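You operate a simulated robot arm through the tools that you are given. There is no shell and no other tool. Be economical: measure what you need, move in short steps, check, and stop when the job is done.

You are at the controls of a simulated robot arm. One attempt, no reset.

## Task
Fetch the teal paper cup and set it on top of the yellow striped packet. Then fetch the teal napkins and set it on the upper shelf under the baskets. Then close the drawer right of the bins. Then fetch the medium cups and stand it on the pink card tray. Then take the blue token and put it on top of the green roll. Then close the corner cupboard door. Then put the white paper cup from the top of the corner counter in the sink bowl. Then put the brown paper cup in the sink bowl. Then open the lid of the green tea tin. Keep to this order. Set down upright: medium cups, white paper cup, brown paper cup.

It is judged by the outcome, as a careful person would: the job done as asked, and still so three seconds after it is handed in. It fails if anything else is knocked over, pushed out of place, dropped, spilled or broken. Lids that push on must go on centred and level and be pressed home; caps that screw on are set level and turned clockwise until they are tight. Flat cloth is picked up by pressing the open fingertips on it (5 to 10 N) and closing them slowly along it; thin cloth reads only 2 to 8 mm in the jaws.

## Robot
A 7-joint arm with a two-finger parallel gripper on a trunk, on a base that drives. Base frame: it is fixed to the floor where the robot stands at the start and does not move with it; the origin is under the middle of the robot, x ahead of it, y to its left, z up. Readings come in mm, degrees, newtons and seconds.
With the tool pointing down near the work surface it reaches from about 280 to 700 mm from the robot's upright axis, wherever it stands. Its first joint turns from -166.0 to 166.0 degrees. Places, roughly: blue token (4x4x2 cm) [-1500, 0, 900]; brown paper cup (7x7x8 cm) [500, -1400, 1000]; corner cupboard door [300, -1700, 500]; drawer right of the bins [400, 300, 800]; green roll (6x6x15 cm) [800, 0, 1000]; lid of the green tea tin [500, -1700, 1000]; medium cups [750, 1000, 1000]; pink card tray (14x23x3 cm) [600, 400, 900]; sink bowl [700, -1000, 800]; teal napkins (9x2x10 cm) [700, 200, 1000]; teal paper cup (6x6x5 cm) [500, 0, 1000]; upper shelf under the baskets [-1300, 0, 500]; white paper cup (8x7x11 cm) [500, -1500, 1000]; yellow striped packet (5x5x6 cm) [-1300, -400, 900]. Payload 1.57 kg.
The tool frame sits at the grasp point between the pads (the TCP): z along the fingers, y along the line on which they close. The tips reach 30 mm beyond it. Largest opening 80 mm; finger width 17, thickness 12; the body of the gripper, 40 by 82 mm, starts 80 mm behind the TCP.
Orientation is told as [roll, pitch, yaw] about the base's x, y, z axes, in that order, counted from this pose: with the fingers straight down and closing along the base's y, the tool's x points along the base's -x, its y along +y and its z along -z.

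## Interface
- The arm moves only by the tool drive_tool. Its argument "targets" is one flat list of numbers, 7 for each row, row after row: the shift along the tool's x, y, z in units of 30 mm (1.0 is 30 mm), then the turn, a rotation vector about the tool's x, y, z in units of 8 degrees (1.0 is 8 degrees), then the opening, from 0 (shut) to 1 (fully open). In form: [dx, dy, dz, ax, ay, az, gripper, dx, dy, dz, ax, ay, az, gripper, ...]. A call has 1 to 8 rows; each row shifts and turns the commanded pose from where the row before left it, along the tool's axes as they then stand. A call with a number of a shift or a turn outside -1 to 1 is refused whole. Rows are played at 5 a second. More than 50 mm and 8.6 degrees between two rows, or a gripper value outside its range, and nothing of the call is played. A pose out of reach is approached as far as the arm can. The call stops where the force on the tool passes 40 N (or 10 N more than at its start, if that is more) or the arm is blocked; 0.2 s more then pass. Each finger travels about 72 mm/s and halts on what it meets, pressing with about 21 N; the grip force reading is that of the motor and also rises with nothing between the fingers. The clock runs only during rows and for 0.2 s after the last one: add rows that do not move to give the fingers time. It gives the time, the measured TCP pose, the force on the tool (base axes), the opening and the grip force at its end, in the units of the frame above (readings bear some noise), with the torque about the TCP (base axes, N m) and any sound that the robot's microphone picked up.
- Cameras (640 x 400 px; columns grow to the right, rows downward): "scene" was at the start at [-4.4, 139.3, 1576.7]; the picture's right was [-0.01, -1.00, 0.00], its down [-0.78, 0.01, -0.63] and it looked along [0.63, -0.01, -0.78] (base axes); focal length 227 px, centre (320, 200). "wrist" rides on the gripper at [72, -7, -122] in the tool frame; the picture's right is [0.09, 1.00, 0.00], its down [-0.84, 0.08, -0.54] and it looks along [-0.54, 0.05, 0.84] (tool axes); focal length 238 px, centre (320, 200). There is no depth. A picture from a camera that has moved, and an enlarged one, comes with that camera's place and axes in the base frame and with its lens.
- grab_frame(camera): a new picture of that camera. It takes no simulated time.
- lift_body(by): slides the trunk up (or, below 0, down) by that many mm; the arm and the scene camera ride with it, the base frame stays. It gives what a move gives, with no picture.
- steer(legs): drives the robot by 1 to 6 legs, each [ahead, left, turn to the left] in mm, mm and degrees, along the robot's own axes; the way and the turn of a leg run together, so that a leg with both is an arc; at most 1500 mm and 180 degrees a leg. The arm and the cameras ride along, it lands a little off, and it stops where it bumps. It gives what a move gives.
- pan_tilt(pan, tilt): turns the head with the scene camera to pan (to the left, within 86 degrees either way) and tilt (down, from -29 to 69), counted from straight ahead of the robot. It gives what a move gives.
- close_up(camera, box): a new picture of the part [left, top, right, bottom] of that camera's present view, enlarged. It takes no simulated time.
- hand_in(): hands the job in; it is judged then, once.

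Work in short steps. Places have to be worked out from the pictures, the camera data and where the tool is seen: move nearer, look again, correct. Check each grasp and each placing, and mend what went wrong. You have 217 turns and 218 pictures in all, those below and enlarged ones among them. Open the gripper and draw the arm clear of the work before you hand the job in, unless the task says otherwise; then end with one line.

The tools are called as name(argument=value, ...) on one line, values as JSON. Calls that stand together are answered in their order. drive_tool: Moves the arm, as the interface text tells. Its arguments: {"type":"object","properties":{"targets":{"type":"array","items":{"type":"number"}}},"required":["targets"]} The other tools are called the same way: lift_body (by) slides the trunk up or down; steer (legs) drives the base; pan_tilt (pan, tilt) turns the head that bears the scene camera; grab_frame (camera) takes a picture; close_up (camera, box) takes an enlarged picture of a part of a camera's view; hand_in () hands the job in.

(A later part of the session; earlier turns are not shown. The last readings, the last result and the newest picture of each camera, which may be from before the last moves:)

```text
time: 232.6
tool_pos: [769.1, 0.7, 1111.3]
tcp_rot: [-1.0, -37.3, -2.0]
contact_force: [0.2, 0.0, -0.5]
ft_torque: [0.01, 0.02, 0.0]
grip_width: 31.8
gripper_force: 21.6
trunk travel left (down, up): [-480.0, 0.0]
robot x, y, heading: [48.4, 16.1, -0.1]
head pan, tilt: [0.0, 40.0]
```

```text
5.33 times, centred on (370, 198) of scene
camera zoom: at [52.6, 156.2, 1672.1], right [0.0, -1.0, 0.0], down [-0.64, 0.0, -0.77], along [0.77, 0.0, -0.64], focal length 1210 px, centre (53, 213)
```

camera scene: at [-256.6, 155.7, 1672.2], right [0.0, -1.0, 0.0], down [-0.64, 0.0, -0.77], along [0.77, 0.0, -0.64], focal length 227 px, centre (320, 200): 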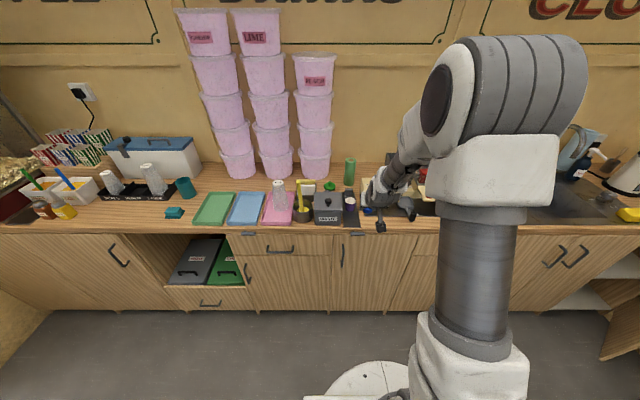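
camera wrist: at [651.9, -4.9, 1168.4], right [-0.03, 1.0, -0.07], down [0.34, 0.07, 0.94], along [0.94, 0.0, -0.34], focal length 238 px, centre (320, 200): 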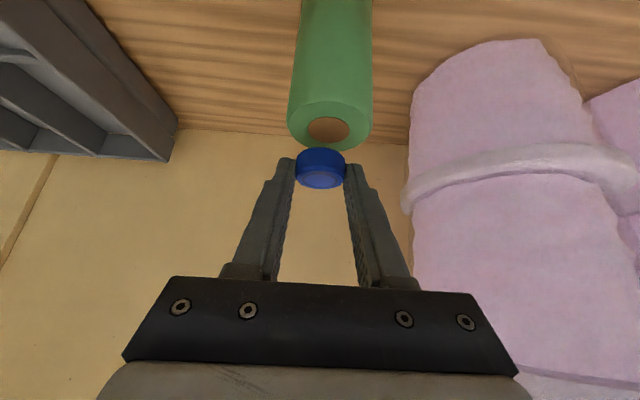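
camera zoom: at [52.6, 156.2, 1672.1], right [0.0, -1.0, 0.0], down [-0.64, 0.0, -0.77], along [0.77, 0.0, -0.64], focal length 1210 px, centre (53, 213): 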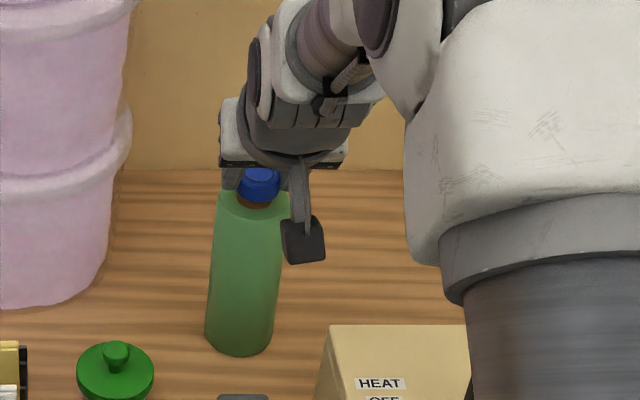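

The roll stands upright again in its original spot. With its top at ≈1071 the axis is at x≈789 and the token at 785. I'll shift +3 mm and lower gently.

drive_tool(targets=[-0.08, 0, 0.06, 0, 0, 0, 0.3, 0.1, 0, 0.13, 0, 0, 0, 0.3, 0, 0, 0, 0, 0, 0, 0.3])

drive_tool(targets=[0.05, 0, 0.066, 0, 0, 0, 0.3, 0, 0, 0, 0, 0, 0, 0.3])

drive_tool(targets=[0.04, 0, 0.05, 0, 0, 0, 0.3, 0, 0, 0, 0, 0, 0, 0.3])

close_up(camera="wrist", box=[250, 80, 410, 220])

```text
time: 233.4
tool_pos: [773.5, 0.1, 1106.6]
tcp_rot: [-1.0, -37.6, -2.1]
contact_force: [0.0, 0.1, 1.2]
ft_torque: [-0.02, -0.01, 0.0]
grip_width: 32.0
gripper_force: 20.8
trunk travel left (down, up): [-480.0, 0.0]
robot x, y, heading: [49.3, 17.8, -0.1]
head pan, tilt: [0.0, 40.0]
```

```text
time: 234.0
tool_pos: [771.9, -0.6, 1105.4]
tcp_rot: [-1.0, -37.4, -2.0]
contact_force: [0.0, -0.1, 0.0]
ft_torque: [-0.02, 0.02, 0.0]
grip_width: 31.9
gripper_force: 20.9
trunk travel left (down, up): [-480.0, 0.0]
robot x, y, heading: [45.2, 12.4, -0.3]
head pan, tilt: [0.0, 40.0]
```

```text
time: 234.6
tool_pos: [772.5, -1.1, 1102.8]
tcp_rot: [-1.1, -37.5, -1.9]
contact_force: [-0.8, 0.1, 0.4]
ft_torque: [0.01, 0.03, 0.02]
grip_width: 31.8
gripper_force: 20.6
trunk travel left (down, up): [-480.0, 0.0]
robot x, y, heading: [48.2, 20.5, -0.0]
head pan, tilt: [0.0, 40.0]
```

```text
2.86 times, centred on (330, 150) of wrist
camera zoom: at [642.0, 0.0, 1156.4], right [-0.03, 1.0, -0.07], down [0.34, 0.07, 0.94], along [0.94, 0.0, -0.34], focal length 681 px, centre (291, 343)
```

zoom: 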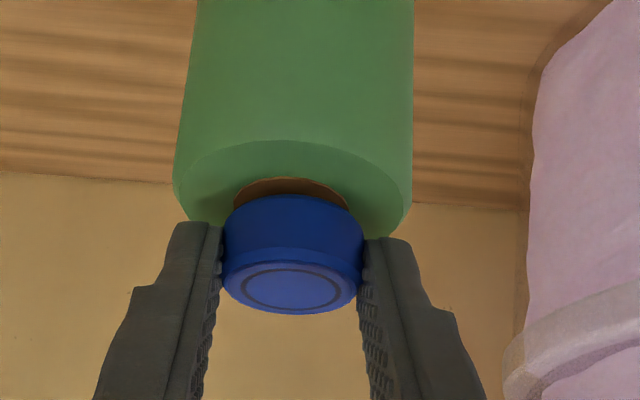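

Now about 7 mm too far back still, and clear of contact. I'll shift 6 mm toward the robot and lower.

drive_tool(targets=[0.16, 0, -0.12, 0, 0, 0, 0.3, 0, 0, 0, 0, 0, 0, 0.3])

drive_tool(targets=[0.04, 0, 0.05, 0, 0, 0, 0.3, 0, 0, 0, 0, 0, 0, 0.3])

drive_tool(targets=[0.03, 0, 0.04, 0, 0, 0, 0.3, 0, 0, 0, 0, 0, 0, 0.3])

close_up(camera="wrist", box=[250, 80, 410, 220])

```text
time: 235.2
tool_pos: [767.0, -0.8, 1104.1]
tcp_rot: [-1.0, -37.4, -2.0]
contact_force: [-0.2, -0.7, -0.3]
ft_torque: [0.01, 0.0, 0.05]
grip_width: 31.9
gripper_force: 21.0
trunk travel left (down, up): [-480.0, 0.0]
robot x, y, heading: [51.6, 17.3, -0.1]
head pan, tilt: [0.0, 40.0]
```

```text
time: 235.8
tool_pos: [767.1, -0.2, 1102.4]
tcp_rot: [-1.1, -37.5, -1.9]
contact_force: [-0.8, 1.2, -0.2]
ft_torque: [0.02, 0.01, -0.01]
grip_width: 31.8
gripper_force: 21.4
trunk travel left (down, up): [-480.0, 0.0]
robot x, y, heading: [45.5, 14.5, 0.1]
head pan, tilt: [0.0, 40.0]
```

```text
time: 236.4
tool_pos: [766.6, 0.3, 1099.5]
tcp_rot: [-0.9, -37.4, -2.0]
contact_force: [0.1, 0.0, 1.2]
ft_torque: [0.02, 0.0, -0.02]
grip_width: 32.0
gripper_force: 20.8
trunk travel left (down, up): [-480.0, 0.0]
robot x, y, heading: [48.2, 20.9, -0.1]
head pan, tilt: [0.0, 40.0]
```

```text
2.86 times, centred on (330, 150) of wrist
camera zoom: at [636.1, 0.3, 1153.4], right [-0.03, 1.0, -0.07], down [0.34, 0.07, 0.94], along [0.94, 0.0, -0.34], focal length 681 px, centre (291, 343)
```

zoom: 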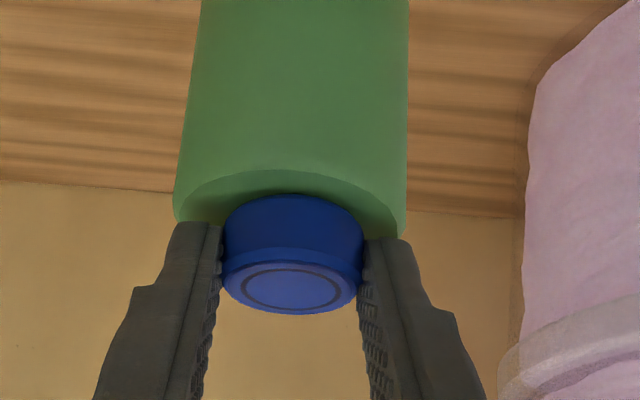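

Now the core is covered and the token is nearly central. I'll lower until there is light contact.

drive_tool(targets=[0.03, 0, 0.05, 0, 0, 0, 0.3, 0, 0, 0, 0, 0, 0, 0.3])

drive_tool(targets=[0.03, 0, 0.05, 0, 0, 0, 0.3, 0, 0, 0, 0, 0, 0, 0.3])

close_up(camera="wrist", box=[250, 80, 410, 220])

```text
time: 237.0
tool_pos: [767.0, 0.3, 1098.2]
tcp_rot: [-0.9, -37.5, -2.0]
contact_force: [-0.8, 0.5, 4.2]
ft_torque: [0.07, -0.04, 0.0]
grip_width: 31.7
gripper_force: 20.8
trunk travel left (down, up): [-480.0, 0.0]
robot x, y, heading: [48.8, 18.1, -0.2]
head pan, tilt: [0.0, 40.0]
```

```text
time: 237.6
tool_pos: [767.4, 0.7, 1098.3]
tcp_rot: [-0.8, -37.8, -1.9]
contact_force: [-0.8, 0.9, 14.3]
ft_torque: [0.21, -0.16, 0.05]
grip_width: 31.9
gripper_force: 20.9
trunk travel left (down, up): [-480.0, 0.0]
robot x, y, heading: [45.7, 14.8, -0.2]
head pan, tilt: [0.0, 40.0]
```

```text
2.86 times, centred on (330, 150) of wrist
camera zoom: at [636.1, 0.4, 1151.8], right [-0.03, 1.0, -0.07], down [0.33, 0.07, 0.94], along [0.94, 0.0, -0.33], focal length 681 px, centre (291, 343)
```

zoom: 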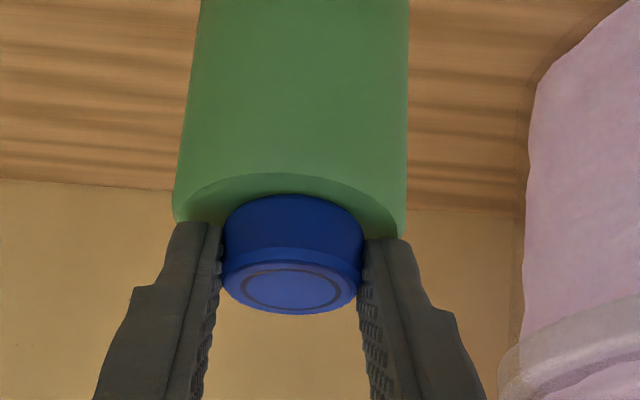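

Contact at 14 N with the token within the roll's top. I'll relieve slightly and open gently.

drive_tool(targets=[-0.03, 0, -0.04, 0, 0, 0, 0.3, 0, 0, 0, 0, 0, 0, 0.42, 0, 0, 0, 0, 0, 0, 0.48, 0, 0, 0, 0, 0, 0, 0.54, 0, 0, 0, 0, 0, 0, 0.54])

close_up(camera="wrist", box=[250, 80, 410, 220])

```text
time: 238.8
tool_pos: [766.7, -1.1, 1099.3]
tcp_rot: [-1.1, -37.7, -2.0]
contact_force: [0.2, -1.7, 14.1]
ft_torque: [-0.03, -0.18, -0.03]
grip_width: 39.9
gripper_force: 0.1
trunk travel left (down, up): [-480.0, 0.0]
robot x, y, heading: [48.8, 18.1, 0.1]
head pan, tilt: [0.0, 40.0]
```

```text
2.86 times, centred on (330, 150) of wrist
camera zoom: at [635.5, -0.4, 1152.5], right [-0.03, 1.0, -0.07], down [0.34, 0.07, 0.94], along [0.94, 0.0, -0.34], focal length 681 px, centre (291, 343)
```

zoom: 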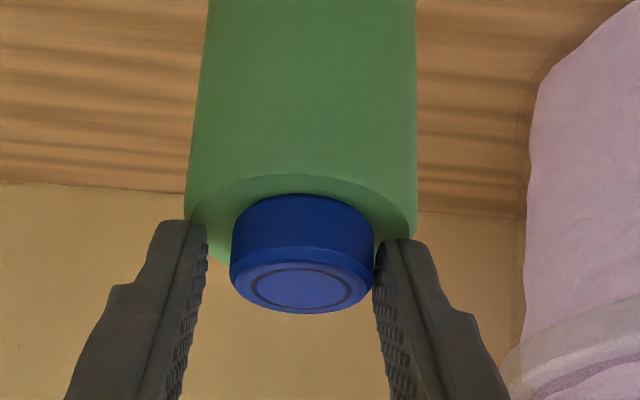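

The token is released. The fingertips still press on the roll top, so I'll rise straight up.

drive_tool(targets=[-0.12, 0, -0.16, 0, 0, 0, 0.56, -0.3, 0, -0.4, 0, 0, 0, 0.56, -0.6, 0, -0.79, 0, 0, 0, 0.56, -0.6, 0, -0.79, 0, 0, 0, 0.6])

grab_frame(camera="wrist")

close_up(camera="scene", box=[310, 160, 430, 235])

```text
time: 239.8
tool_pos: [765.8, 1.0, 1177.2]
tcp_rot: [-0.9, -37.4, -1.9]
contact_force: [-0.8, 0.4, -0.7]
ft_torque: [-0.02, -0.03, 0.04]
grip_width: 47.8
gripper_force: 0.1
trunk travel left (down, up): [-480.0, 0.0]
robot x, y, heading: [47.3, 16.0, -0.1]
head pan, tilt: [0.0, 40.0]
```

```text
72 pictures are left
camera wrist: at [635.6, 1.6, 1231.4], right [-0.03, 1.0, -0.07], down [0.34, 0.07, 0.94], along [0.94, 0.0, -0.34], focal length 238 px, centre (320, 200)
```

wrist: 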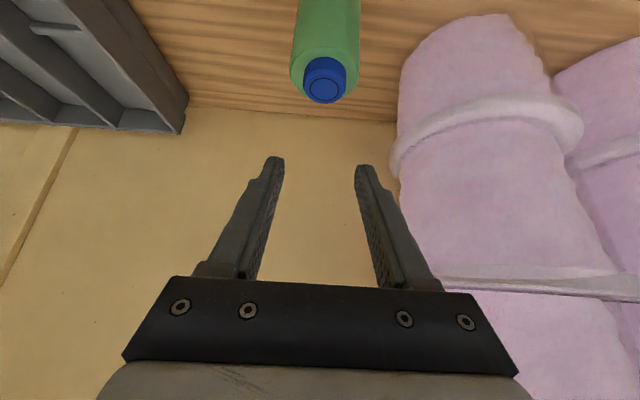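

```text
5.33 times, centred on (370, 198) of scene
camera zoom: at [52.3, 156.2, 1672.2], right [0.0, -1.0, 0.0], down [-0.64, 0.0, -0.77], along [0.77, 0.0, -0.64], focal length 1210 px, centre (53, 213)
```

zoom: 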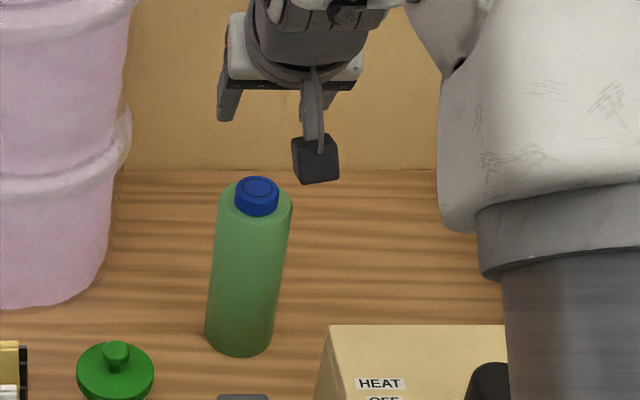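

Task 5 is done: the token sits on the upright roll. I'll retract, back off, drive right, and look at the corner cupboard door.

drive_tool(targets=[0.79, 0, -0.61, 0, 0, 0, 0.6, 0.79, 0, -0.61, 0, 0, 0, 0.6, 0.79, 0, -0.61, 0, 0, 0, 0.6, 0.79, 0, -0.61, 0, 0, 0, 0.6, 0.79, 0, -0.61, 0, 0, 0, 0.6, 0.79, 0, -0.61, 0, 0, 0, 0.3, 0.79, 0, -0.61, 0, 0, 0, 0])

steer(legs=[[-300, 0, 0], [0, -750, 0]])

pan_tilt(pan=-55, tilt=42)

grab_frame(camera="scene")

```text
time: 241.4
tool_pos: [556.4, 12.4, 1179.1]
tcp_rot: [-0.9, -37.5, -2.0]
contact_force: [-0.5, 0.6, -0.5]
ft_torque: [0.02, -0.01, -0.01]
grip_width: 0.0
gripper_force: 17.7
trunk travel left (down, up): [-480.0, 0.0]
robot x, y, heading: [50.6, 12.6, -0.2]
head pan, tilt: [0.0, 40.0]
```

```text
time: 249.6
tool_pos: [261.0, -729.5, 1179.3]
tcp_rot: [-1.1, -37.5, -1.4]
contact_force: [0.6, 0.4, -0.4]
ft_torque: [0.02, -0.01, -0.01]
grip_width: 0.3
gripper_force: 21.1
trunk travel left (down, up): [-480.0, 0.0]
robot x, y, heading: [-248.3, -730.8, 0.6]
head pan, tilt: [0.0, 40.0]
```

```text
time: 250.8
tool_pos: [262.6, -730.7, 1179.2]
tcp_rot: [-1.1, -37.5, -1.5]
contact_force: [0.1, -0.1, 0.9]
ft_torque: [-0.02, 0.0, 0.0]
grip_width: 0.0
gripper_force: 20.5
trunk travel left (down, up): [-480.0, 0.0]
robot x, y, heading: [-248.1, -728.9, 0.7]
head pan, tilt: [-55.0, 42.0]
```

```text
70 pictures are left
camera scene: at [-280.2, -658.4, 1669.3], right [-0.81, -0.58, 0.0], down [-0.39, 0.54, -0.74], along [0.43, -0.6, -0.67], focal length 227 px, centre (320, 200)
```

scene: 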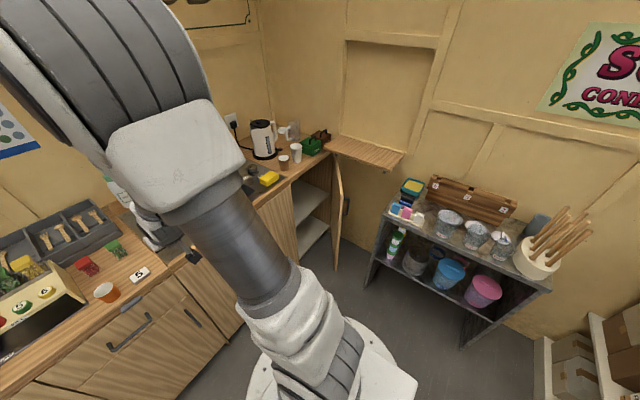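

close_up(camera="scene", box=[240, 110, 420, 280])

```text
2.35 times, centred on (330, 195) of scene
camera zoom: at [-280.2, -658.4, 1669.3], right [-0.81, -0.58, 0.0], down [-0.39, 0.54, -0.74], along [0.43, -0.6, -0.67], focal length 534 px, centre (296, 212)
```

zoom: 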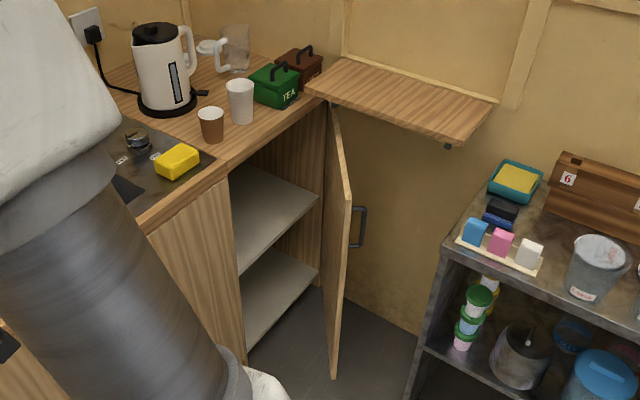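

The door is hinged at about (425, -1809), with its free edge at about (180, -1513) and its handle at z≈690–750. I'll lower the tool to push above the handle at tip z≈800, and drive to about (-300, -1250).

lift_body(by=-355)

steer(legs=[[-50, -520, 0]])

drive_tool(targets=[0.79, 0, -0.61, 0, 0, 0, 0, 0.79, 0, -0.61, 0, 0, 0, 0, 0.79, 0, -0.61, 0, 0, 0, 0])

pan_tilt(pan=-40, tilt=35)

grab_frame(camera="scene")

```text
time: 254.2
tool_pos: [262.3, -729.1, 824.8]
tcp_rot: [-1.0, -37.5, -1.5]
contact_force: [-0.5, -0.1, 0.0]
ft_torque: [-0.01, 0.01, -0.01]
grip_width: 0.0
gripper_force: 20.1
trunk travel left (down, up): [-125.0, 355.0]
robot x, y, heading: [-243.4, -728.0, 0.6]
head pan, tilt: [-55.0, 42.0]
```

```text
time: 258.7
tool_pos: [217.6, -1251.7, 825.0]
tcp_rot: [-1.0, -37.4, -1.1]
contact_force: [0.1, 0.5, -0.3]
ft_torque: [-0.03, -0.01, 0.0]
grip_width: 0.2
gripper_force: 21.2
trunk travel left (down, up): [-125.0, 355.0]
robot x, y, heading: [-288.0, -1253.2, 1.1]
head pan, tilt: [-55.0, 42.0]
```

```text
time: 259.5
tool_pos: [128.1, -1247.0, 825.3]
tcp_rot: [-1.0, -37.5, -1.1]
contact_force: [-0.2, 0.2, -0.4]
ft_torque: [-0.04, 0.02, 0.0]
grip_width: 0.0
gripper_force: 20.8
trunk travel left (down, up): [-125.0, 355.0]
robot x, y, heading: [-291.3, -1253.5, 1.2]
head pan, tilt: [-55.0, 42.0]
```

```text
time: 260.2
tool_pos: [128.9, -1246.3, 825.4]
tcp_rot: [-0.9, -37.6, -1.1]
contact_force: [-0.2, -0.1, -0.2]
ft_torque: [-0.02, -0.01, -0.02]
grip_width: 0.1
gripper_force: 20.8
trunk travel left (down, up): [-125.0, 355.0]
robot x, y, heading: [-286.2, -1254.4, 1.3]
head pan, tilt: [-40.0, 35.0]
```

```text
68 pictures are left
camera scene: at [-304.8, -1170.9, 1324.7], right [-0.63, -0.78, 0.0], down [-0.45, 0.36, -0.82], along [0.64, -0.52, -0.57], focal length 227 px, centre (320, 200)
```

scene: 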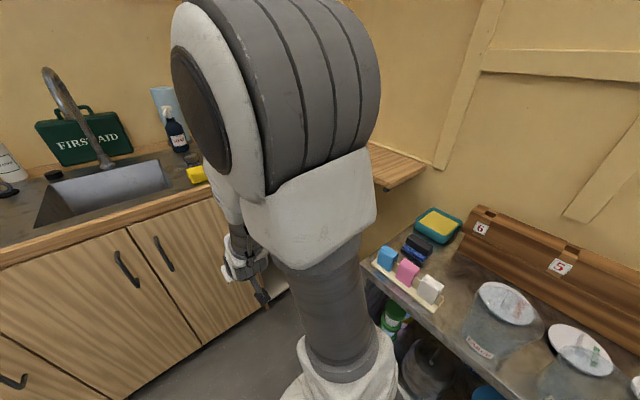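

The arm blocks the view of the door. I'll move 40 mm further back, then right, and check with the wrist camera.

drive_tool(targets=[0.79, 0, -0.61, 0, 0, 0, 0, 0.3, -0.6, -0.23, 0, 0, 0, 0, 0, -1, 0, 0, 0, 0, 0, 0, -1, 0, 0, 0, 0, 0, 0, -1, 0, 0, 0, 0, 0, 0, -1, 0, 0, 0, 0, 0, 0, -1, 0, 0, 0, 0, 0])

grab_frame(camera="wrist")

grab_frame(camera="scene")

```text
time: 261.8
tool_pos: [119.6, -1413.5, 836.8]
tcp_rot: [-1.0, -37.5, -1.1]
contact_force: [-0.4, 0.4, 1.0]
ft_torque: [-0.03, 0.01, -0.01]
grip_width: 0.0
gripper_force: 21.1
out of reach, approached as far as the arm can: row 1, 2
trunk travel left (down, up): [-125.0, 355.0]
robot x, y, heading: [-286.8, -1251.7, 1.1]
head pan, tilt: [-40.0, 35.0]
```

```text
67 pictures are left
camera wrist: at [-11.6, -1415.4, 891.4], right [-0.04, 1.0, -0.07], down [0.34, 0.08, 0.94], along [0.94, 0.02, -0.34], focal length 238 px, centre (320, 200)
```

wrist: 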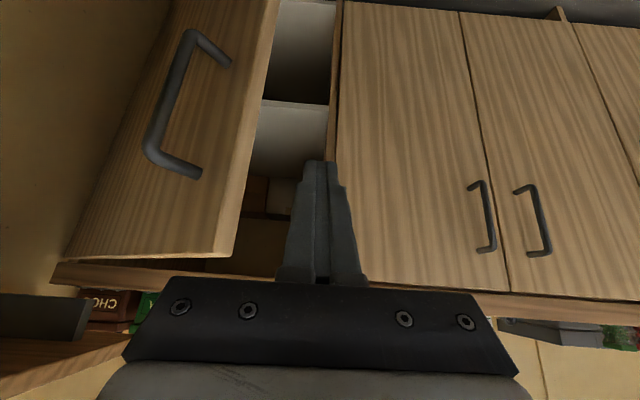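

```text
66 pictures are left
camera scene: at [-304.8, -1170.7, 1324.7], right [-0.63, -0.78, 0.0], down [-0.45, 0.36, -0.82], along [0.64, -0.52, -0.57], focal length 227 px, centre (320, 200)
```

scene: 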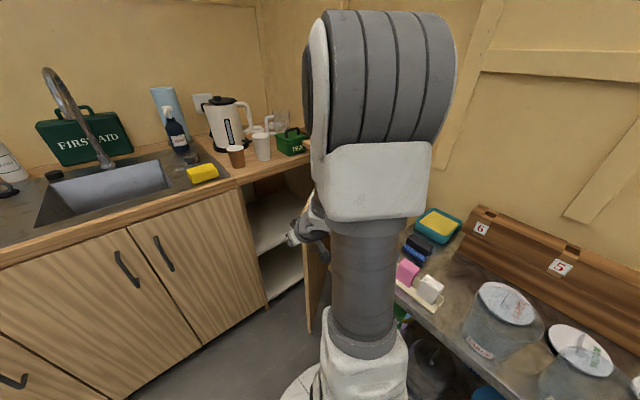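

The wrist view shows the free edge at about (210, -1487), top z≈870, with the handle at z 700–795. I'll raise so the tips push at z≈845, above the handle, and move right to y≈-1570.

lift_body(by=32)

drive_tool(targets=[0, -1, 0, 0, 0, 0, 0, 0, -1, 0, 0, 0, 0, 0, 0, -1, 0, 0, 0, 0, 0, 0, -1, 0, 0, 0, 0, 0, 0, -1, 0, 0, 0, 0, 0])

grab_frame(camera="wrist")

```text
time: 262.6
tool_pos: [119.3, -1412.2, 869.6]
tcp_rot: [-1.0, -37.5, -1.1]
contact_force: [-0.5, 0.2, -0.7]
ft_torque: [0.0, 0.01, -0.02]
grip_width: 0.0
gripper_force: 20.7
trunk travel left (down, up): [-157.0, 323.0]
robot x, y, heading: [-288.0, -1250.3, 1.0]
head pan, tilt: [-40.0, 35.0]
```

```text
time: 263.8
tool_pos: [114.2, -1562.1, 870.3]
tcp_rot: [-1.0, -37.4, -1.0]
contact_force: [0.0, -0.5, -0.3]
ft_torque: [-0.03, 0.0, -0.02]
grip_width: 0.0
gripper_force: 21.0
trunk travel left (down, up): [-157.0, 323.0]
robot x, y, heading: [-293.0, -1253.9, 1.2]
head pan, tilt: [-40.0, 35.0]
```

```text
65 pictures are left
camera wrist: at [-16.0, -1565.1, 925.3], right [-0.05, 1.0, -0.07], down [0.34, 0.08, 0.94], along [0.94, 0.02, -0.34], focal length 238 px, centre (320, 200)
```

wrist: 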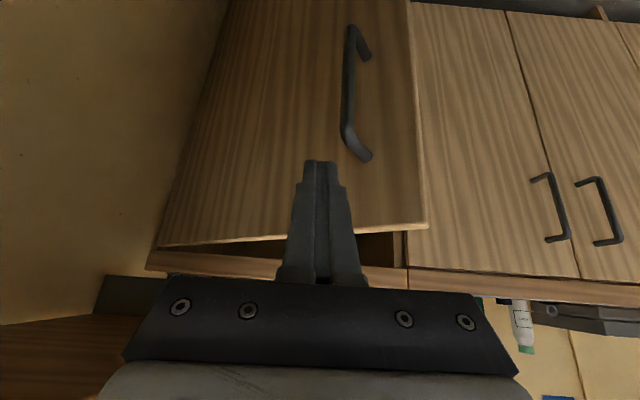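

The tips face the door's outer side, above the handle. I'll push by driving forward in stages.

steer(legs=[[170, 0, 0]])

grab_frame(camera="wrist")

```text
time: 264.8
tool_pos: [136.4, -1561.2, 871.5]
tcp_rot: [-0.9, -37.4, -1.6]
contact_force: [-0.4, 0.1, -0.6]
ft_torque: [0.04, -0.02, 0.01]
grip_width: 0.0
gripper_force: 21.5
trunk travel left (down, up): [-157.0, 323.0]
robot x, y, heading: [-267.9, -1247.6, 0.4]
head pan, tilt: [-40.0, 35.0]
stopped in leg 1: the robot was blocked; the commanded pose is now the measured one
```

```text
64 pictures are left
camera wrist: at [6.0, -1563.3, 924.9], right [-0.04, 1.0, -0.07], down [0.34, 0.08, 0.94], along [0.94, 0.01, -0.34], focal length 238 px, centre (320, 200)
```

wrist: 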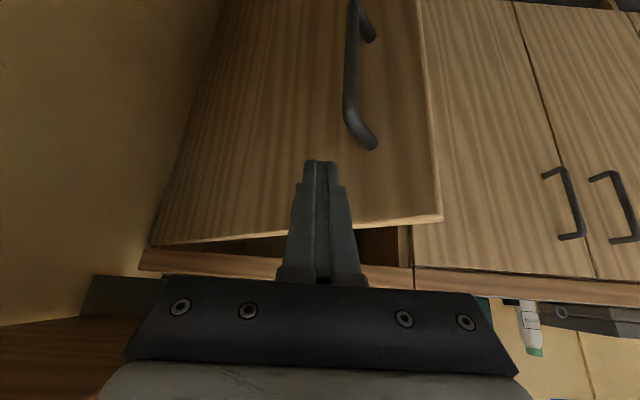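

The base was blocked after 22 mm. I'll look down to see what it touches.

pan_tilt(pan=-30, tilt=69)

grab_frame(camera="scene")

```text
time: 265.8
tool_pos: [137.5, -1561.9, 871.5]
tcp_rot: [-0.9, -37.3, -1.5]
contact_force: [-0.1, -0.3, 1.2]
ft_torque: [0.02, -0.02, 0.06]
grip_width: 0.0
gripper_force: 20.5
trunk travel left (down, up): [-157.0, 323.0]
robot x, y, heading: [-268.7, -1251.2, 0.5]
head pan, tilt: [-30.0, 68.8]
```

```text
63 pictures are left
camera scene: at [-299.4, -1138.9, 1313.1], right [-0.49, -0.87, 0.0], down [-0.81, 0.46, -0.36], along [0.32, -0.18, -0.93], focal length 227 px, centre (320, 200)
```

scene: 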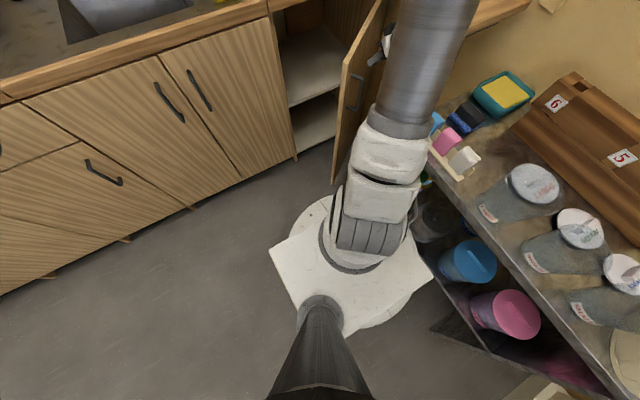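

The base plate's rear right corner is against the metal shelf's frame at y≈-1637. I'll step left 70 mm, then forward.

steer(legs=[[0, 70, 0]])

drive_tool(targets=[0, -1, 0, 0, 0, 0, 0, 0, -1, 0, 0, 0, 0, 0])

steer(legs=[[150, 0, 0]])

grab_frame(camera="wrist")

```text
time: 267.0
tool_pos: [135.4, -1491.8, 871.4]
tcp_rot: [-1.0, -37.5, -1.4]
contact_force: [-1.4, 0.5, -0.6]
ft_torque: [0.02, -0.01, -0.02]
grip_width: 0.0
gripper_force: 20.8
trunk travel left (down, up): [-157.0, 323.0]
robot x, y, heading: [-267.6, -1179.9, 0.3]
head pan, tilt: [-30.0, 68.8]
```

```text
time: 267.6
tool_pos: [134.0, -1553.3, 872.3]
tcp_rot: [-0.9, -37.5, -1.5]
contact_force: [0.2, 0.3, -0.7]
ft_torque: [0.01, -0.02, 0.04]
grip_width: 0.2
gripper_force: 20.7
trunk travel left (down, up): [-157.0, 323.0]
robot x, y, heading: [-266.6, -1185.2, 0.6]
head pan, tilt: [-30.0, 68.8]
```

```text
time: 269.2
tool_pos: [282.4, -1552.3, 871.6]
tcp_rot: [-0.9, -37.3, -1.6]
contact_force: [-0.2, 0.0, -0.4]
ft_torque: [0.0, 0.0, -0.01]
grip_width: 0.1
gripper_force: 20.5
trunk travel left (down, up): [-157.0, 323.0]
robot x, y, heading: [-115.3, -1180.3, 0.4]
head pan, tilt: [-30.0, 68.8]
```

```text
62 pictures are left
camera wrist: at [152.2, -1553.3, 926.4], right [-0.04, 1.0, -0.07], down [0.34, 0.08, 0.94], along [0.94, 0.01, -0.34], focal length 238 px, centre (320, 200)
```

wrist: 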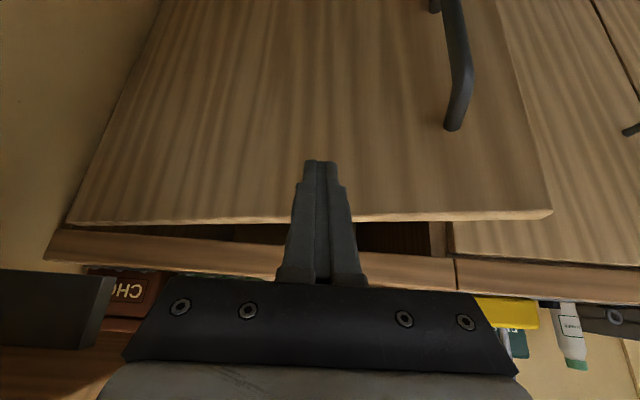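

Continuing to push with the arm.

drive_tool(targets=[-0.79, 0, 0.61, 0, 0, 0, 0, -0.79, 0, 0.61, 0, 0, 0, 0, -0.79, 0, 0.61, 0, 0, 0, 0, -0.79, 0, 0.61, 0, 0, 0, 0])

grab_frame(camera="wrist")

```text
time: 270.2
tool_pos: [403.1, -1556.2, 871.9]
tcp_rot: [-0.9, -37.4, -1.6]
contact_force: [-0.3, 1.0, -0.5]
ft_torque: [-0.01, 0.03, -0.01]
grip_width: 0.0
gripper_force: 20.7
trunk travel left (down, up): [-157.0, 323.0]
robot x, y, heading: [-116.5, -1176.8, 0.3]
head pan, tilt: [-30.0, 68.8]
```

```text
61 pictures are left
camera wrist: at [272.3, -1557.8, 925.7], right [-0.04, 1.0, -0.07], down [0.34, 0.08, 0.94], along [0.94, 0.01, -0.34], focal length 238 px, centre (320, 200)
```

wrist: 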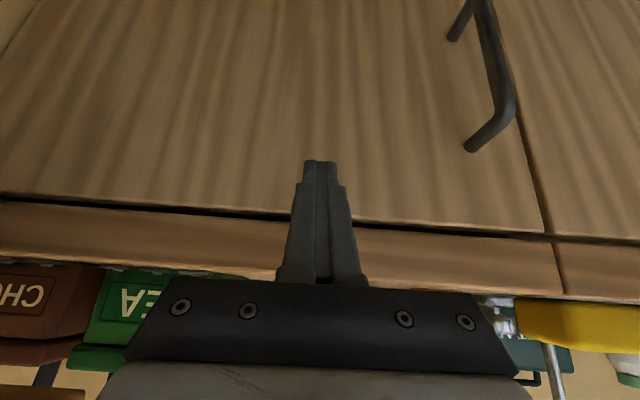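

Nearly closed. I'll push gently the last bit until the force rises.

drive_tool(targets=[-0.26, 0, 0.2, 0, 0, 0, 0, -0.26, 0, 0.2, 0, 0, 0, 0, -0.26, 0, 0.2, 0, 0, 0, 0, 0, 0, 0, 0, 0, 0, 0])

grab_frame(camera="wrist")

```text
time: 270.9
tool_pos: [416.9, -1559.5, 870.1]
tcp_rot: [-0.8, -36.8, -1.8]
contact_force: [-11.4, 1.8, 5.0]
ft_torque: [0.07, 0.14, 0.07]
grip_width: 0.1
gripper_force: 21.0
trunk travel left (down, up): [-157.0, 323.0]
robot x, y, heading: [-119.2, -1179.8, 0.3]
head pan, tilt: [-30.0, 68.8]
stopped in row 3: the force on the tool passed its limit at 56 N (the readings are from after the stop); the commanded pose is now the measured one
```

```text
60 pictures are left
camera wrist: at [286.4, -1560.6, 925.1], right [-0.03, 1.0, -0.07], down [0.35, 0.07, 0.93], along [0.94, 0.01, -0.35], focal length 238 px, centre (320, 200)
```

wrist: 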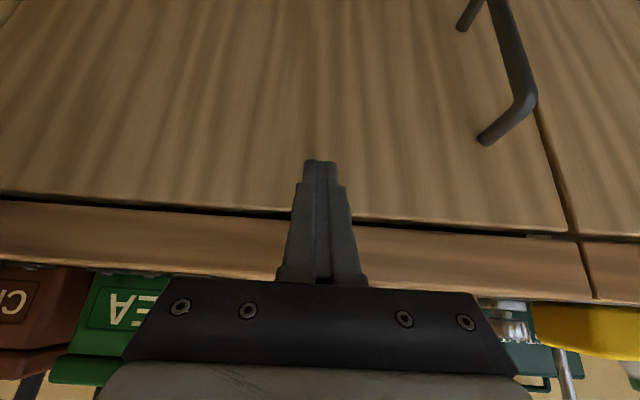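

The door is shut flush. I'll back the arm off, raise the trunk, set the tool vertical, and look at the cups on the corner counter.

drive_tool(targets=[0.79, 0, -0.61, 0, 0, 0, 0, 0.79, 0, -0.61, 0, 0, 0, 0, 0.79, 0, -0.61, 0, 0, 0, 0, 0.79, 0, -0.61, 0, 0, 0, 0, 0.79, 0, -0.61, 0, 0, 0, 0])

lift_body(by=323)

drive_tool(targets=[0, 0, 0, 0, 1, 0, 0.5, 0, 0, 0, 0, 1, 0, 0.5, 0, 0, 0, 0, 1, 0, 1, 0, 0, 0, 0, 1, 0, 1, 0, 0, 0, 0, 0.62, 0, 1])

pan_tilt(pan=-25, tilt=48)

grab_frame(camera="scene")

grab_frame(camera="wrist")

```text
time: 272.1
tool_pos: [267.0, -1553.8, 872.3]
tcp_rot: [-0.6, -36.8, -1.7]
contact_force: [1.1, 0.2, 0.2]
ft_torque: [-0.04, 0.03, -0.03]
grip_width: 0.2
gripper_force: 21.4
trunk travel left (down, up): [-157.0, 323.0]
robot x, y, heading: [-114.4, -1178.7, 0.7]
head pan, tilt: [-30.0, 68.8]
```

```text
time: 275.3
tool_pos: [268.8, -1553.1, 1196.0]
tcp_rot: [-0.7, -36.8, -1.7]
contact_force: [-0.6, 1.1, -0.1]
ft_torque: [0.0, -0.01, 0.01]
grip_width: 0.0
gripper_force: 21.2
trunk travel left (down, up): [-480.0, 0.0]
robot x, y, heading: [-120.1, -1179.1, 0.6]
head pan, tilt: [-30.0, 68.8]
```

```text
time: 276.5
tool_pos: [267.4, -1554.1, 1194.7]
tcp_rot: [-0.6, 0.3, -2.1]
contact_force: [0.2, -0.2, 0.4]
ft_torque: [0.01, 0.02, -0.01]
grip_width: 79.5
gripper_force: 0.1
trunk travel left (down, up): [-480.0, 0.0]
robot x, y, heading: [-120.0, -1179.3, 0.2]
head pan, tilt: [-30.0, 68.8]
```

```text
time: 277.4
tool_pos: [269.1, -1553.8, 1194.9]
tcp_rot: [-0.5, 0.0, -2.2]
contact_force: [1.4, 1.1, -0.5]
ft_torque: [0.02, 0.0, 0.0]
grip_width: 80.1
gripper_force: 0.1
trunk travel left (down, up): [-480.0, 0.0]
robot x, y, heading: [-116.5, -1180.2, 0.5]
head pan, tilt: [-25.0, 48.0]
```

```text
59 pictures are left
camera scene: at [-127.8, -1073.0, 1660.7], right [-0.42, -0.91, 0.0], down [-0.68, 0.31, -0.67], along [0.61, -0.28, -0.74], focal length 227 px, centre (320, 200)
```

scene: 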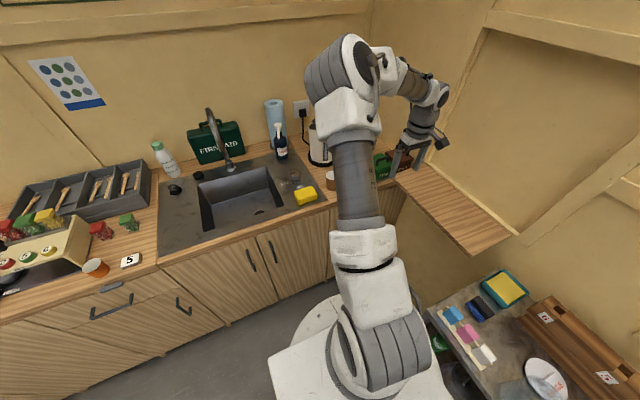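

```text
58 pictures are left
camera wrist: at [197.2, -1556.5, 1317.7], right [-0.05, 1.0, -0.01], down [0.84, 0.05, 0.54], along [0.54, 0.02, -0.84], focal length 238 px, centre (320, 200)
```

wrist: 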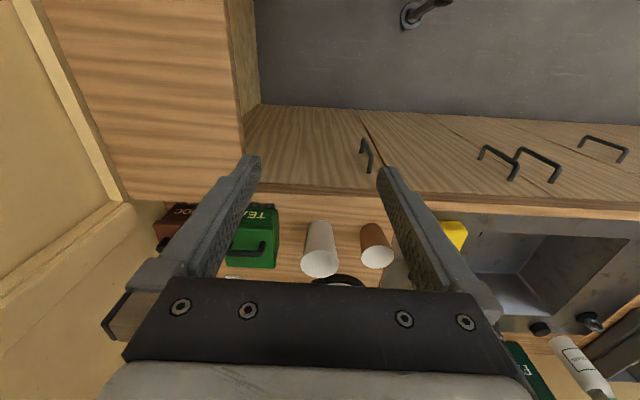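

The white cup is at about (524, -1544), the brown at (533, -1428), the tea tin near (510, -1660), and the sink bowl opening spans x 530–815, y -1215 to -880. I'll drive closer and get above the white cup.

steer(legs=[[117, -15, 0]])

drive_tool(targets=[-0.8, 0.2, 0, 0, 0, 0, 1, -0.8, 0.2, 0, 0, 0, 0, 1, -0.8, 0.2, 0.3, 0, 0, 0, 1, -0.8, 0.2, 0.3, 0, 0, 0, 1])

grab_frame(camera="wrist")

```text
time: 278.8
tool_pos: [385.5, -1567.5, 1194.6]
tcp_rot: [-0.5, 0.1, -2.3]
contact_force: [0.4, 0.3, 0.0]
ft_torque: [-0.04, 0.02, -0.02]
grip_width: 79.6
gripper_force: 0.0
trunk travel left (down, up): [-480.0, 0.0]
robot x, y, heading: [-0.2, -1195.4, 0.3]
head pan, tilt: [-25.0, 48.0]
```

```text
time: 279.8
tool_pos: [482.3, -1549.2, 1175.4]
tcp_rot: [-0.4, 0.1, -2.2]
contact_force: [0.5, 0.2, -0.1]
ft_torque: [0.02, -0.02, 0.0]
grip_width: 80.1
gripper_force: 0.0
trunk travel left (down, up): [-480.0, 0.0]
robot x, y, heading: [-2.1, -1190.0, 0.3]
head pan, tilt: [-25.0, 48.0]
```

```text
57 pictures are left
camera wrist: at [411.0, -1550.6, 1298.7], right [-0.05, 1.0, -0.01], down [0.84, 0.05, 0.54], along [0.54, 0.02, -0.84], focal length 238 px, centre (320, 200)
```

wrist: 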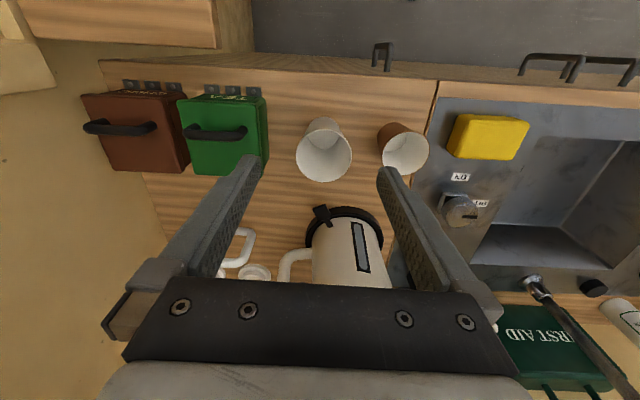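

White cup axis: (526, -1542), rim z≈1012. I'll move above it with the tips just over the rim and check centring.

drive_tool(targets=[-0.75, 0.15, 0.9, 0, 0, 0, 1, -0.72, 0.14, 0.9, 0, 0, 0, 1, 0, 0, 0.9, 0, 0, 0, 1, 0, 0, 0.9, 0, 0, 0, 1])

grab_frame(camera="wrist")

```text
time: 280.8
tool_pos: [526.9, -1543.0, 1068.0]
tcp_rot: [-0.4, 0.1, -2.2]
contact_force: [0.4, 0.7, -0.8]
ft_torque: [-0.01, 0.0, 0.03]
grip_width: 80.0
gripper_force: 0.0
trunk travel left (down, up): [-480.0, 0.0]
robot x, y, heading: [-1.0, -1193.9, 0.4]
head pan, tilt: [-25.0, 48.0]
```

```text
56 pictures are left
camera wrist: at [455.1, -1544.9, 1190.7], right [-0.05, 1.0, -0.01], down [0.84, 0.05, 0.54], along [0.54, 0.02, -0.84], focal length 238 px, centre (320, 200)
```

wrist: 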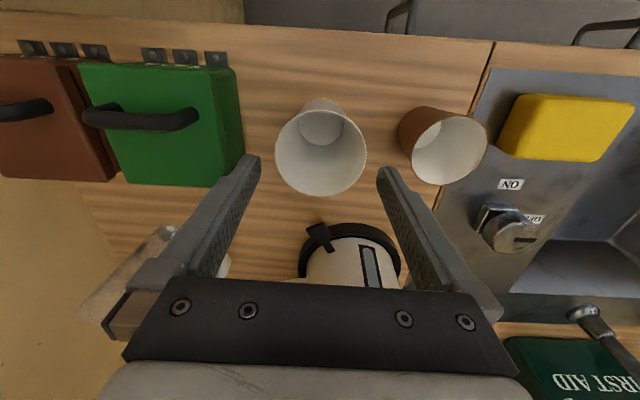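

Centred within 3 mm. Down 68 mm to straddle the cup.

drive_tool(targets=[0.08, 0.02, 0.8, 0, 0, 0, 1, 0, 0, 0.8, 0, 0, 0, 1, 0, 0, 0.67, 0, 0, 0, 1])

drive_tool(targets=[0, 0, 0, 0, 0, 0, 0.85, 0, 0, 0, 0, 0, 0, 0.75, 0, 0, 0, 0, 0, 0, 0.65, 0, 0, 0, 0, 0, 0, 0.6, 0, 0, 0, 0, 0, 0, 0.6])

grab_frame(camera="wrist")

```text
time: 281.6
tool_pos: [522.7, -1541.6, 998.9]
tcp_rot: [-0.6, 0.1, -2.2]
contact_force: [-0.3, -0.7, -0.3]
ft_torque: [0.02, -0.01, 0.01]
grip_width: 80.1
gripper_force: 0.0
trunk travel left (down, up): [-480.0, 0.0]
robot x, y, heading: [-1.2, -1191.4, 0.3]
head pan, tilt: [-25.0, 48.0]
```

```text
time: 282.8
tool_pos: [522.8, -1541.5, 1000.8]
tcp_rot: [-0.6, 0.1, -2.2]
contact_force: [-0.4, 0.1, -0.1]
ft_torque: [0.02, 0.04, 0.04]
grip_width: 67.8
gripper_force: 20.3
trunk travel left (down, up): [-480.0, 0.0]
robot x, y, heading: [1.2, -1192.4, 0.6]
head pan, tilt: [-25.0, 48.0]
```

```text
55 pictures are left
camera wrist: at [451.5, -1544.3, 1123.2], right [-0.05, 1.0, -0.01], down [0.84, 0.05, 0.54], along [0.54, 0.02, -0.84], focal length 238 px, centre (320, 200)
```

wrist: 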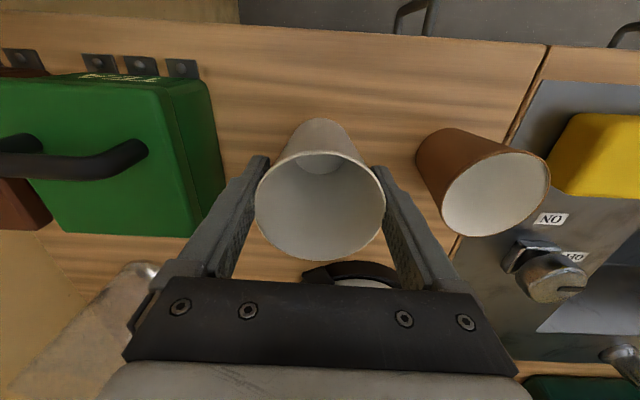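

Gripped at 67.8 mm. I'll lift 160 mm, pull in, and drive left to the sink.

drive_tool(targets=[0, 0, -0.4, 0, 0, 0, 0.6, 0, 0, -1, 0, 0, 0, 0.6, 0, 0, -1, 0, 0, 0, 0.6, 0, 0, -1, 0, 0, 0, 0.6, 0, 0, -1, 0, 0, 0, 0.6, 0, 0, -1, 0, 0, 0, 0.6, 1, 0.5, 0, 0, 0, 0, 0.6, 1, 1, 0, 0, 0, 0, 0.6])

steer(legs=[[-40, 250, 0]])

drive_tool(targets=[0, 1, 0, 0, 0, 0, 0.6, 0, 1, 0, 0, 0, 0, 0.6, 0, 1, 0, 0, 0, 0, 0.6, 0, 1, 0, 0, 0, 0, 0.6, 0, 1, 0, 0, 0, 0, 0.6, 0, 1, 0, 0, 0, 0, 0.6])

pan_tilt(pan=0, tilt=48)

grab_frame(camera="scene")

grab_frame(camera="wrist")

```text
time: 284.6
tool_pos: [463.7, -1493.2, 1162.6]
tcp_rot: [-0.5, 0.1, -2.2]
contact_force: [-0.2, 0.7, 0.4]
ft_torque: [-0.01, -0.01, 0.01]
grip_width: 67.6
gripper_force: 20.9
trunk travel left (down, up): [-480.0, 0.0]
robot x, y, heading: [-2.1, -1193.4, 0.2]
head pan, tilt: [-25.0, 48.0]
```

```text
time: 287.0
tool_pos: [422.0, -1247.1, 1162.1]
tcp_rot: [-0.7, 0.1, -2.2]
contact_force: [-0.8, -0.4, 0.1]
ft_torque: [-0.01, -0.01, -0.02]
grip_width: 67.6
gripper_force: 20.8
trunk travel left (down, up): [-480.0, 0.0]
robot x, y, heading: [-44.9, -945.5, 0.4]
head pan, tilt: [-25.0, 48.0]
```

```text
time: 288.4
tool_pos: [431.3, -1066.8, 1160.5]
tcp_rot: [-0.5, 0.1, -2.4]
contact_force: [0.0, -0.5, -0.4]
ft_torque: [-0.01, 0.03, 0.01]
grip_width: 67.4
gripper_force: 20.9
trunk travel left (down, up): [-480.0, 0.0]
robot x, y, heading: [-44.2, -944.2, 0.2]
head pan, tilt: [-25.0, 48.0]
```

```text
time: 289.3
tool_pos: [430.5, -1066.7, 1159.9]
tcp_rot: [-0.7, 0.1, -2.3]
contact_force: [-1.3, -0.2, 0.3]
ft_torque: [0.01, 0.02, 0.0]
grip_width: 67.7
gripper_force: 21.3
trunk travel left (down, up): [-480.0, 0.0]
robot x, y, heading: [-42.9, -945.8, 0.2]
head pan, tilt: [0.0, 48.0]
```

```text
54 pictures are left
camera scene: at [-45.4, -806.3, 1660.7], right [0.01, -1.0, 0.0], down [-0.74, 0.0, -0.67], along [0.67, 0.0, -0.74], focal length 227 px, centre (320, 200)
```

scene: 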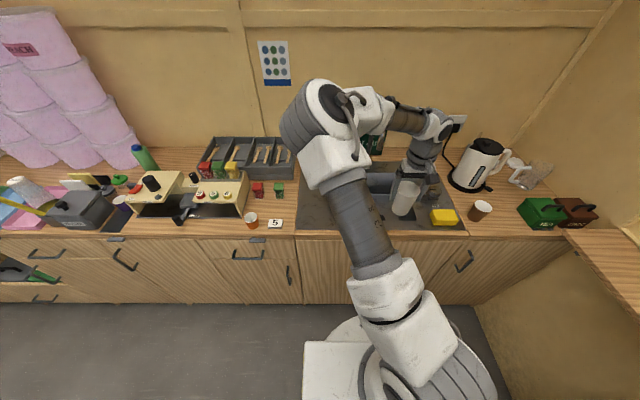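

```text
53 pictures are left
camera wrist: at [360.0, -1069.7, 1282.6], right [-0.05, 1.0, -0.01], down [0.84, 0.05, 0.54], along [0.54, 0.02, -0.84], focal length 238 px, centre (320, 200)
```

wrist: 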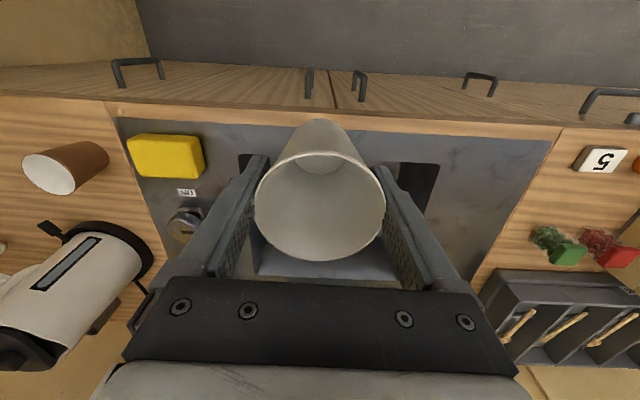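

From earlier views the faucet seems to arch forward to around (640, -1035, 1250), so I'll zoom in to confirm before moving over the bowl.

close_up(camera="scene", box=[300, 90, 480, 240])

```text
2.67 times, centred on (390, 165) of scene
camera zoom: at [-45.4, -806.3, 1660.7], right [0.01, -1.0, 0.0], down [-0.74, 0.0, -0.67], along [0.67, 0.0, -0.74], focal length 605 px, centre (133, 293)
```

zoom: 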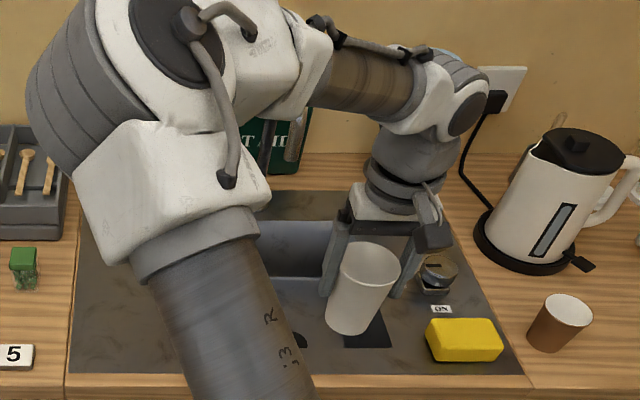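

The spout nozzle hangs at about (677, -1035) above z≈1148. I'll keep to its left: first move to y≈-930, then forward to x≈605.

drive_tool(targets=[0, 0.95, 0, 0, 0, 0, 0.6, 0, 0.95, 0, 0, 0, 0, 0.6, 0, 0.95, 0, 0, 0, 0, 0.6, 0, 0.95, 0, 0, 0, 0, 0.6, 0, 0.75, 0, 0, 0, 0, 0.6, -0.9, 0.05, 0, 0, 0, 0, 0.6, -0.9, 0.05, 0, 0, 0, 0, 0.6, -0.9, 0.05, 0, 0, 0, 0, 0.6])

drive_tool(targets=[-0.9, 0.05, 0, 0, 0, 0, 0.6, -0.9, 0.05, 0, 0, 0, 0, 0.6, -0.9, 0.05, 0, 0, 0, 0, 0.6])

grab_frame(camera="wrist")

close_up(camera="scene", box=[260, 90, 460, 240])

```text
time: 291.1
tool_pos: [517.0, -930.0, 1158.4]
tcp_rot: [-0.6, 0.0, -2.4]
contact_force: [0.1, -0.5, -0.6]
ft_torque: [0.01, 0.04, -0.01]
grip_width: 67.8
gripper_force: 21.0
trunk travel left (down, up): [-480.0, 0.0]
robot x, y, heading: [-40.8, -943.7, 0.4]
head pan, tilt: [0.0, 48.0]
```

```text
time: 291.9
tool_pos: [598.4, -928.4, 1158.7]
tcp_rot: [-0.6, 0.1, -2.4]
contact_force: [0.3, -0.7, -0.9]
ft_torque: [0.0, 0.01, -0.01]
grip_width: 67.8
gripper_force: 21.0
trunk travel left (down, up): [-480.0, 0.0]
robot x, y, heading: [-43.5, -950.9, 0.2]
head pan, tilt: [0.0, 48.0]
```

```text
51 pictures are left
camera wrist: at [526.7, -930.5, 1281.6], right [-0.05, 1.0, -0.01], down [0.84, 0.05, 0.54], along [0.54, 0.02, -0.84], focal length 238 px, centre (320, 200)
```

wrist: 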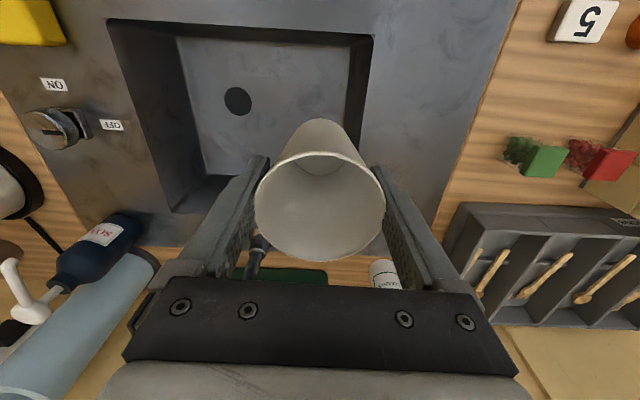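

```text
2.67 times, centred on (360, 165) of scene
camera zoom: at [-45.2, -806.4, 1660.8], right [0.01, -1.0, 0.0], down [-0.74, 0.0, -0.67], along [0.67, 0.0, -0.74], focal length 605 px, centre (213, 293)
```

zoom: 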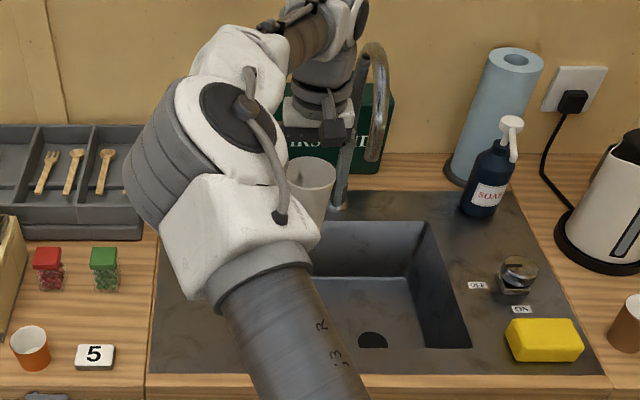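

The bowl floor spans x 527–798, y -1188 to -882 at z≈771. I'll shift to (625, -950) and lower into the bowl.

drive_tool(targets=[-0.9, -0.68, 0, 0, 0, 0, 0.6, 0, 0, 1, 0, 0, 0, 0.6, 0, 0, 1, 0, 0, 0, 0.6, 0, 0, 1, 0, 0, 0, 0.6, 0, 0, 1, 0, 0, 0, 0.6, 0, 0, 1, 0, 0, 0, 0.6, 0, 0, 1, 0, 0, 0, 0.6])

grab_frame(camera="wrist")

```text
time: 293.5
tool_pos: [624.2, -951.6, 977.9]
tcp_rot: [-0.5, 0.2, -2.3]
contact_force: [-0.4, -0.4, -0.1]
ft_torque: [0.02, -0.01, -0.02]
grip_width: 67.9
gripper_force: 21.1
trunk travel left (down, up): [-480.0, 0.0]
robot x, y, heading: [-45.0, -944.3, 0.3]
head pan, tilt: [0.0, 48.0]
```

```text
49 pictures are left
camera wrist: at [553.4, -953.7, 1100.7], right [-0.05, 1.0, -0.01], down [0.84, 0.05, 0.54], along [0.54, 0.02, -0.84], focal length 238 px, centre (320, 200)
```

wrist: 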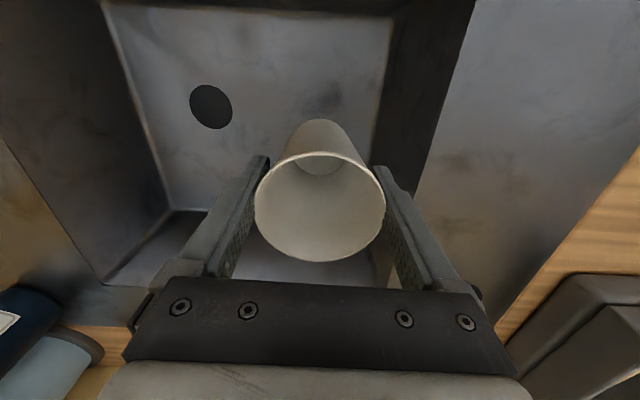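

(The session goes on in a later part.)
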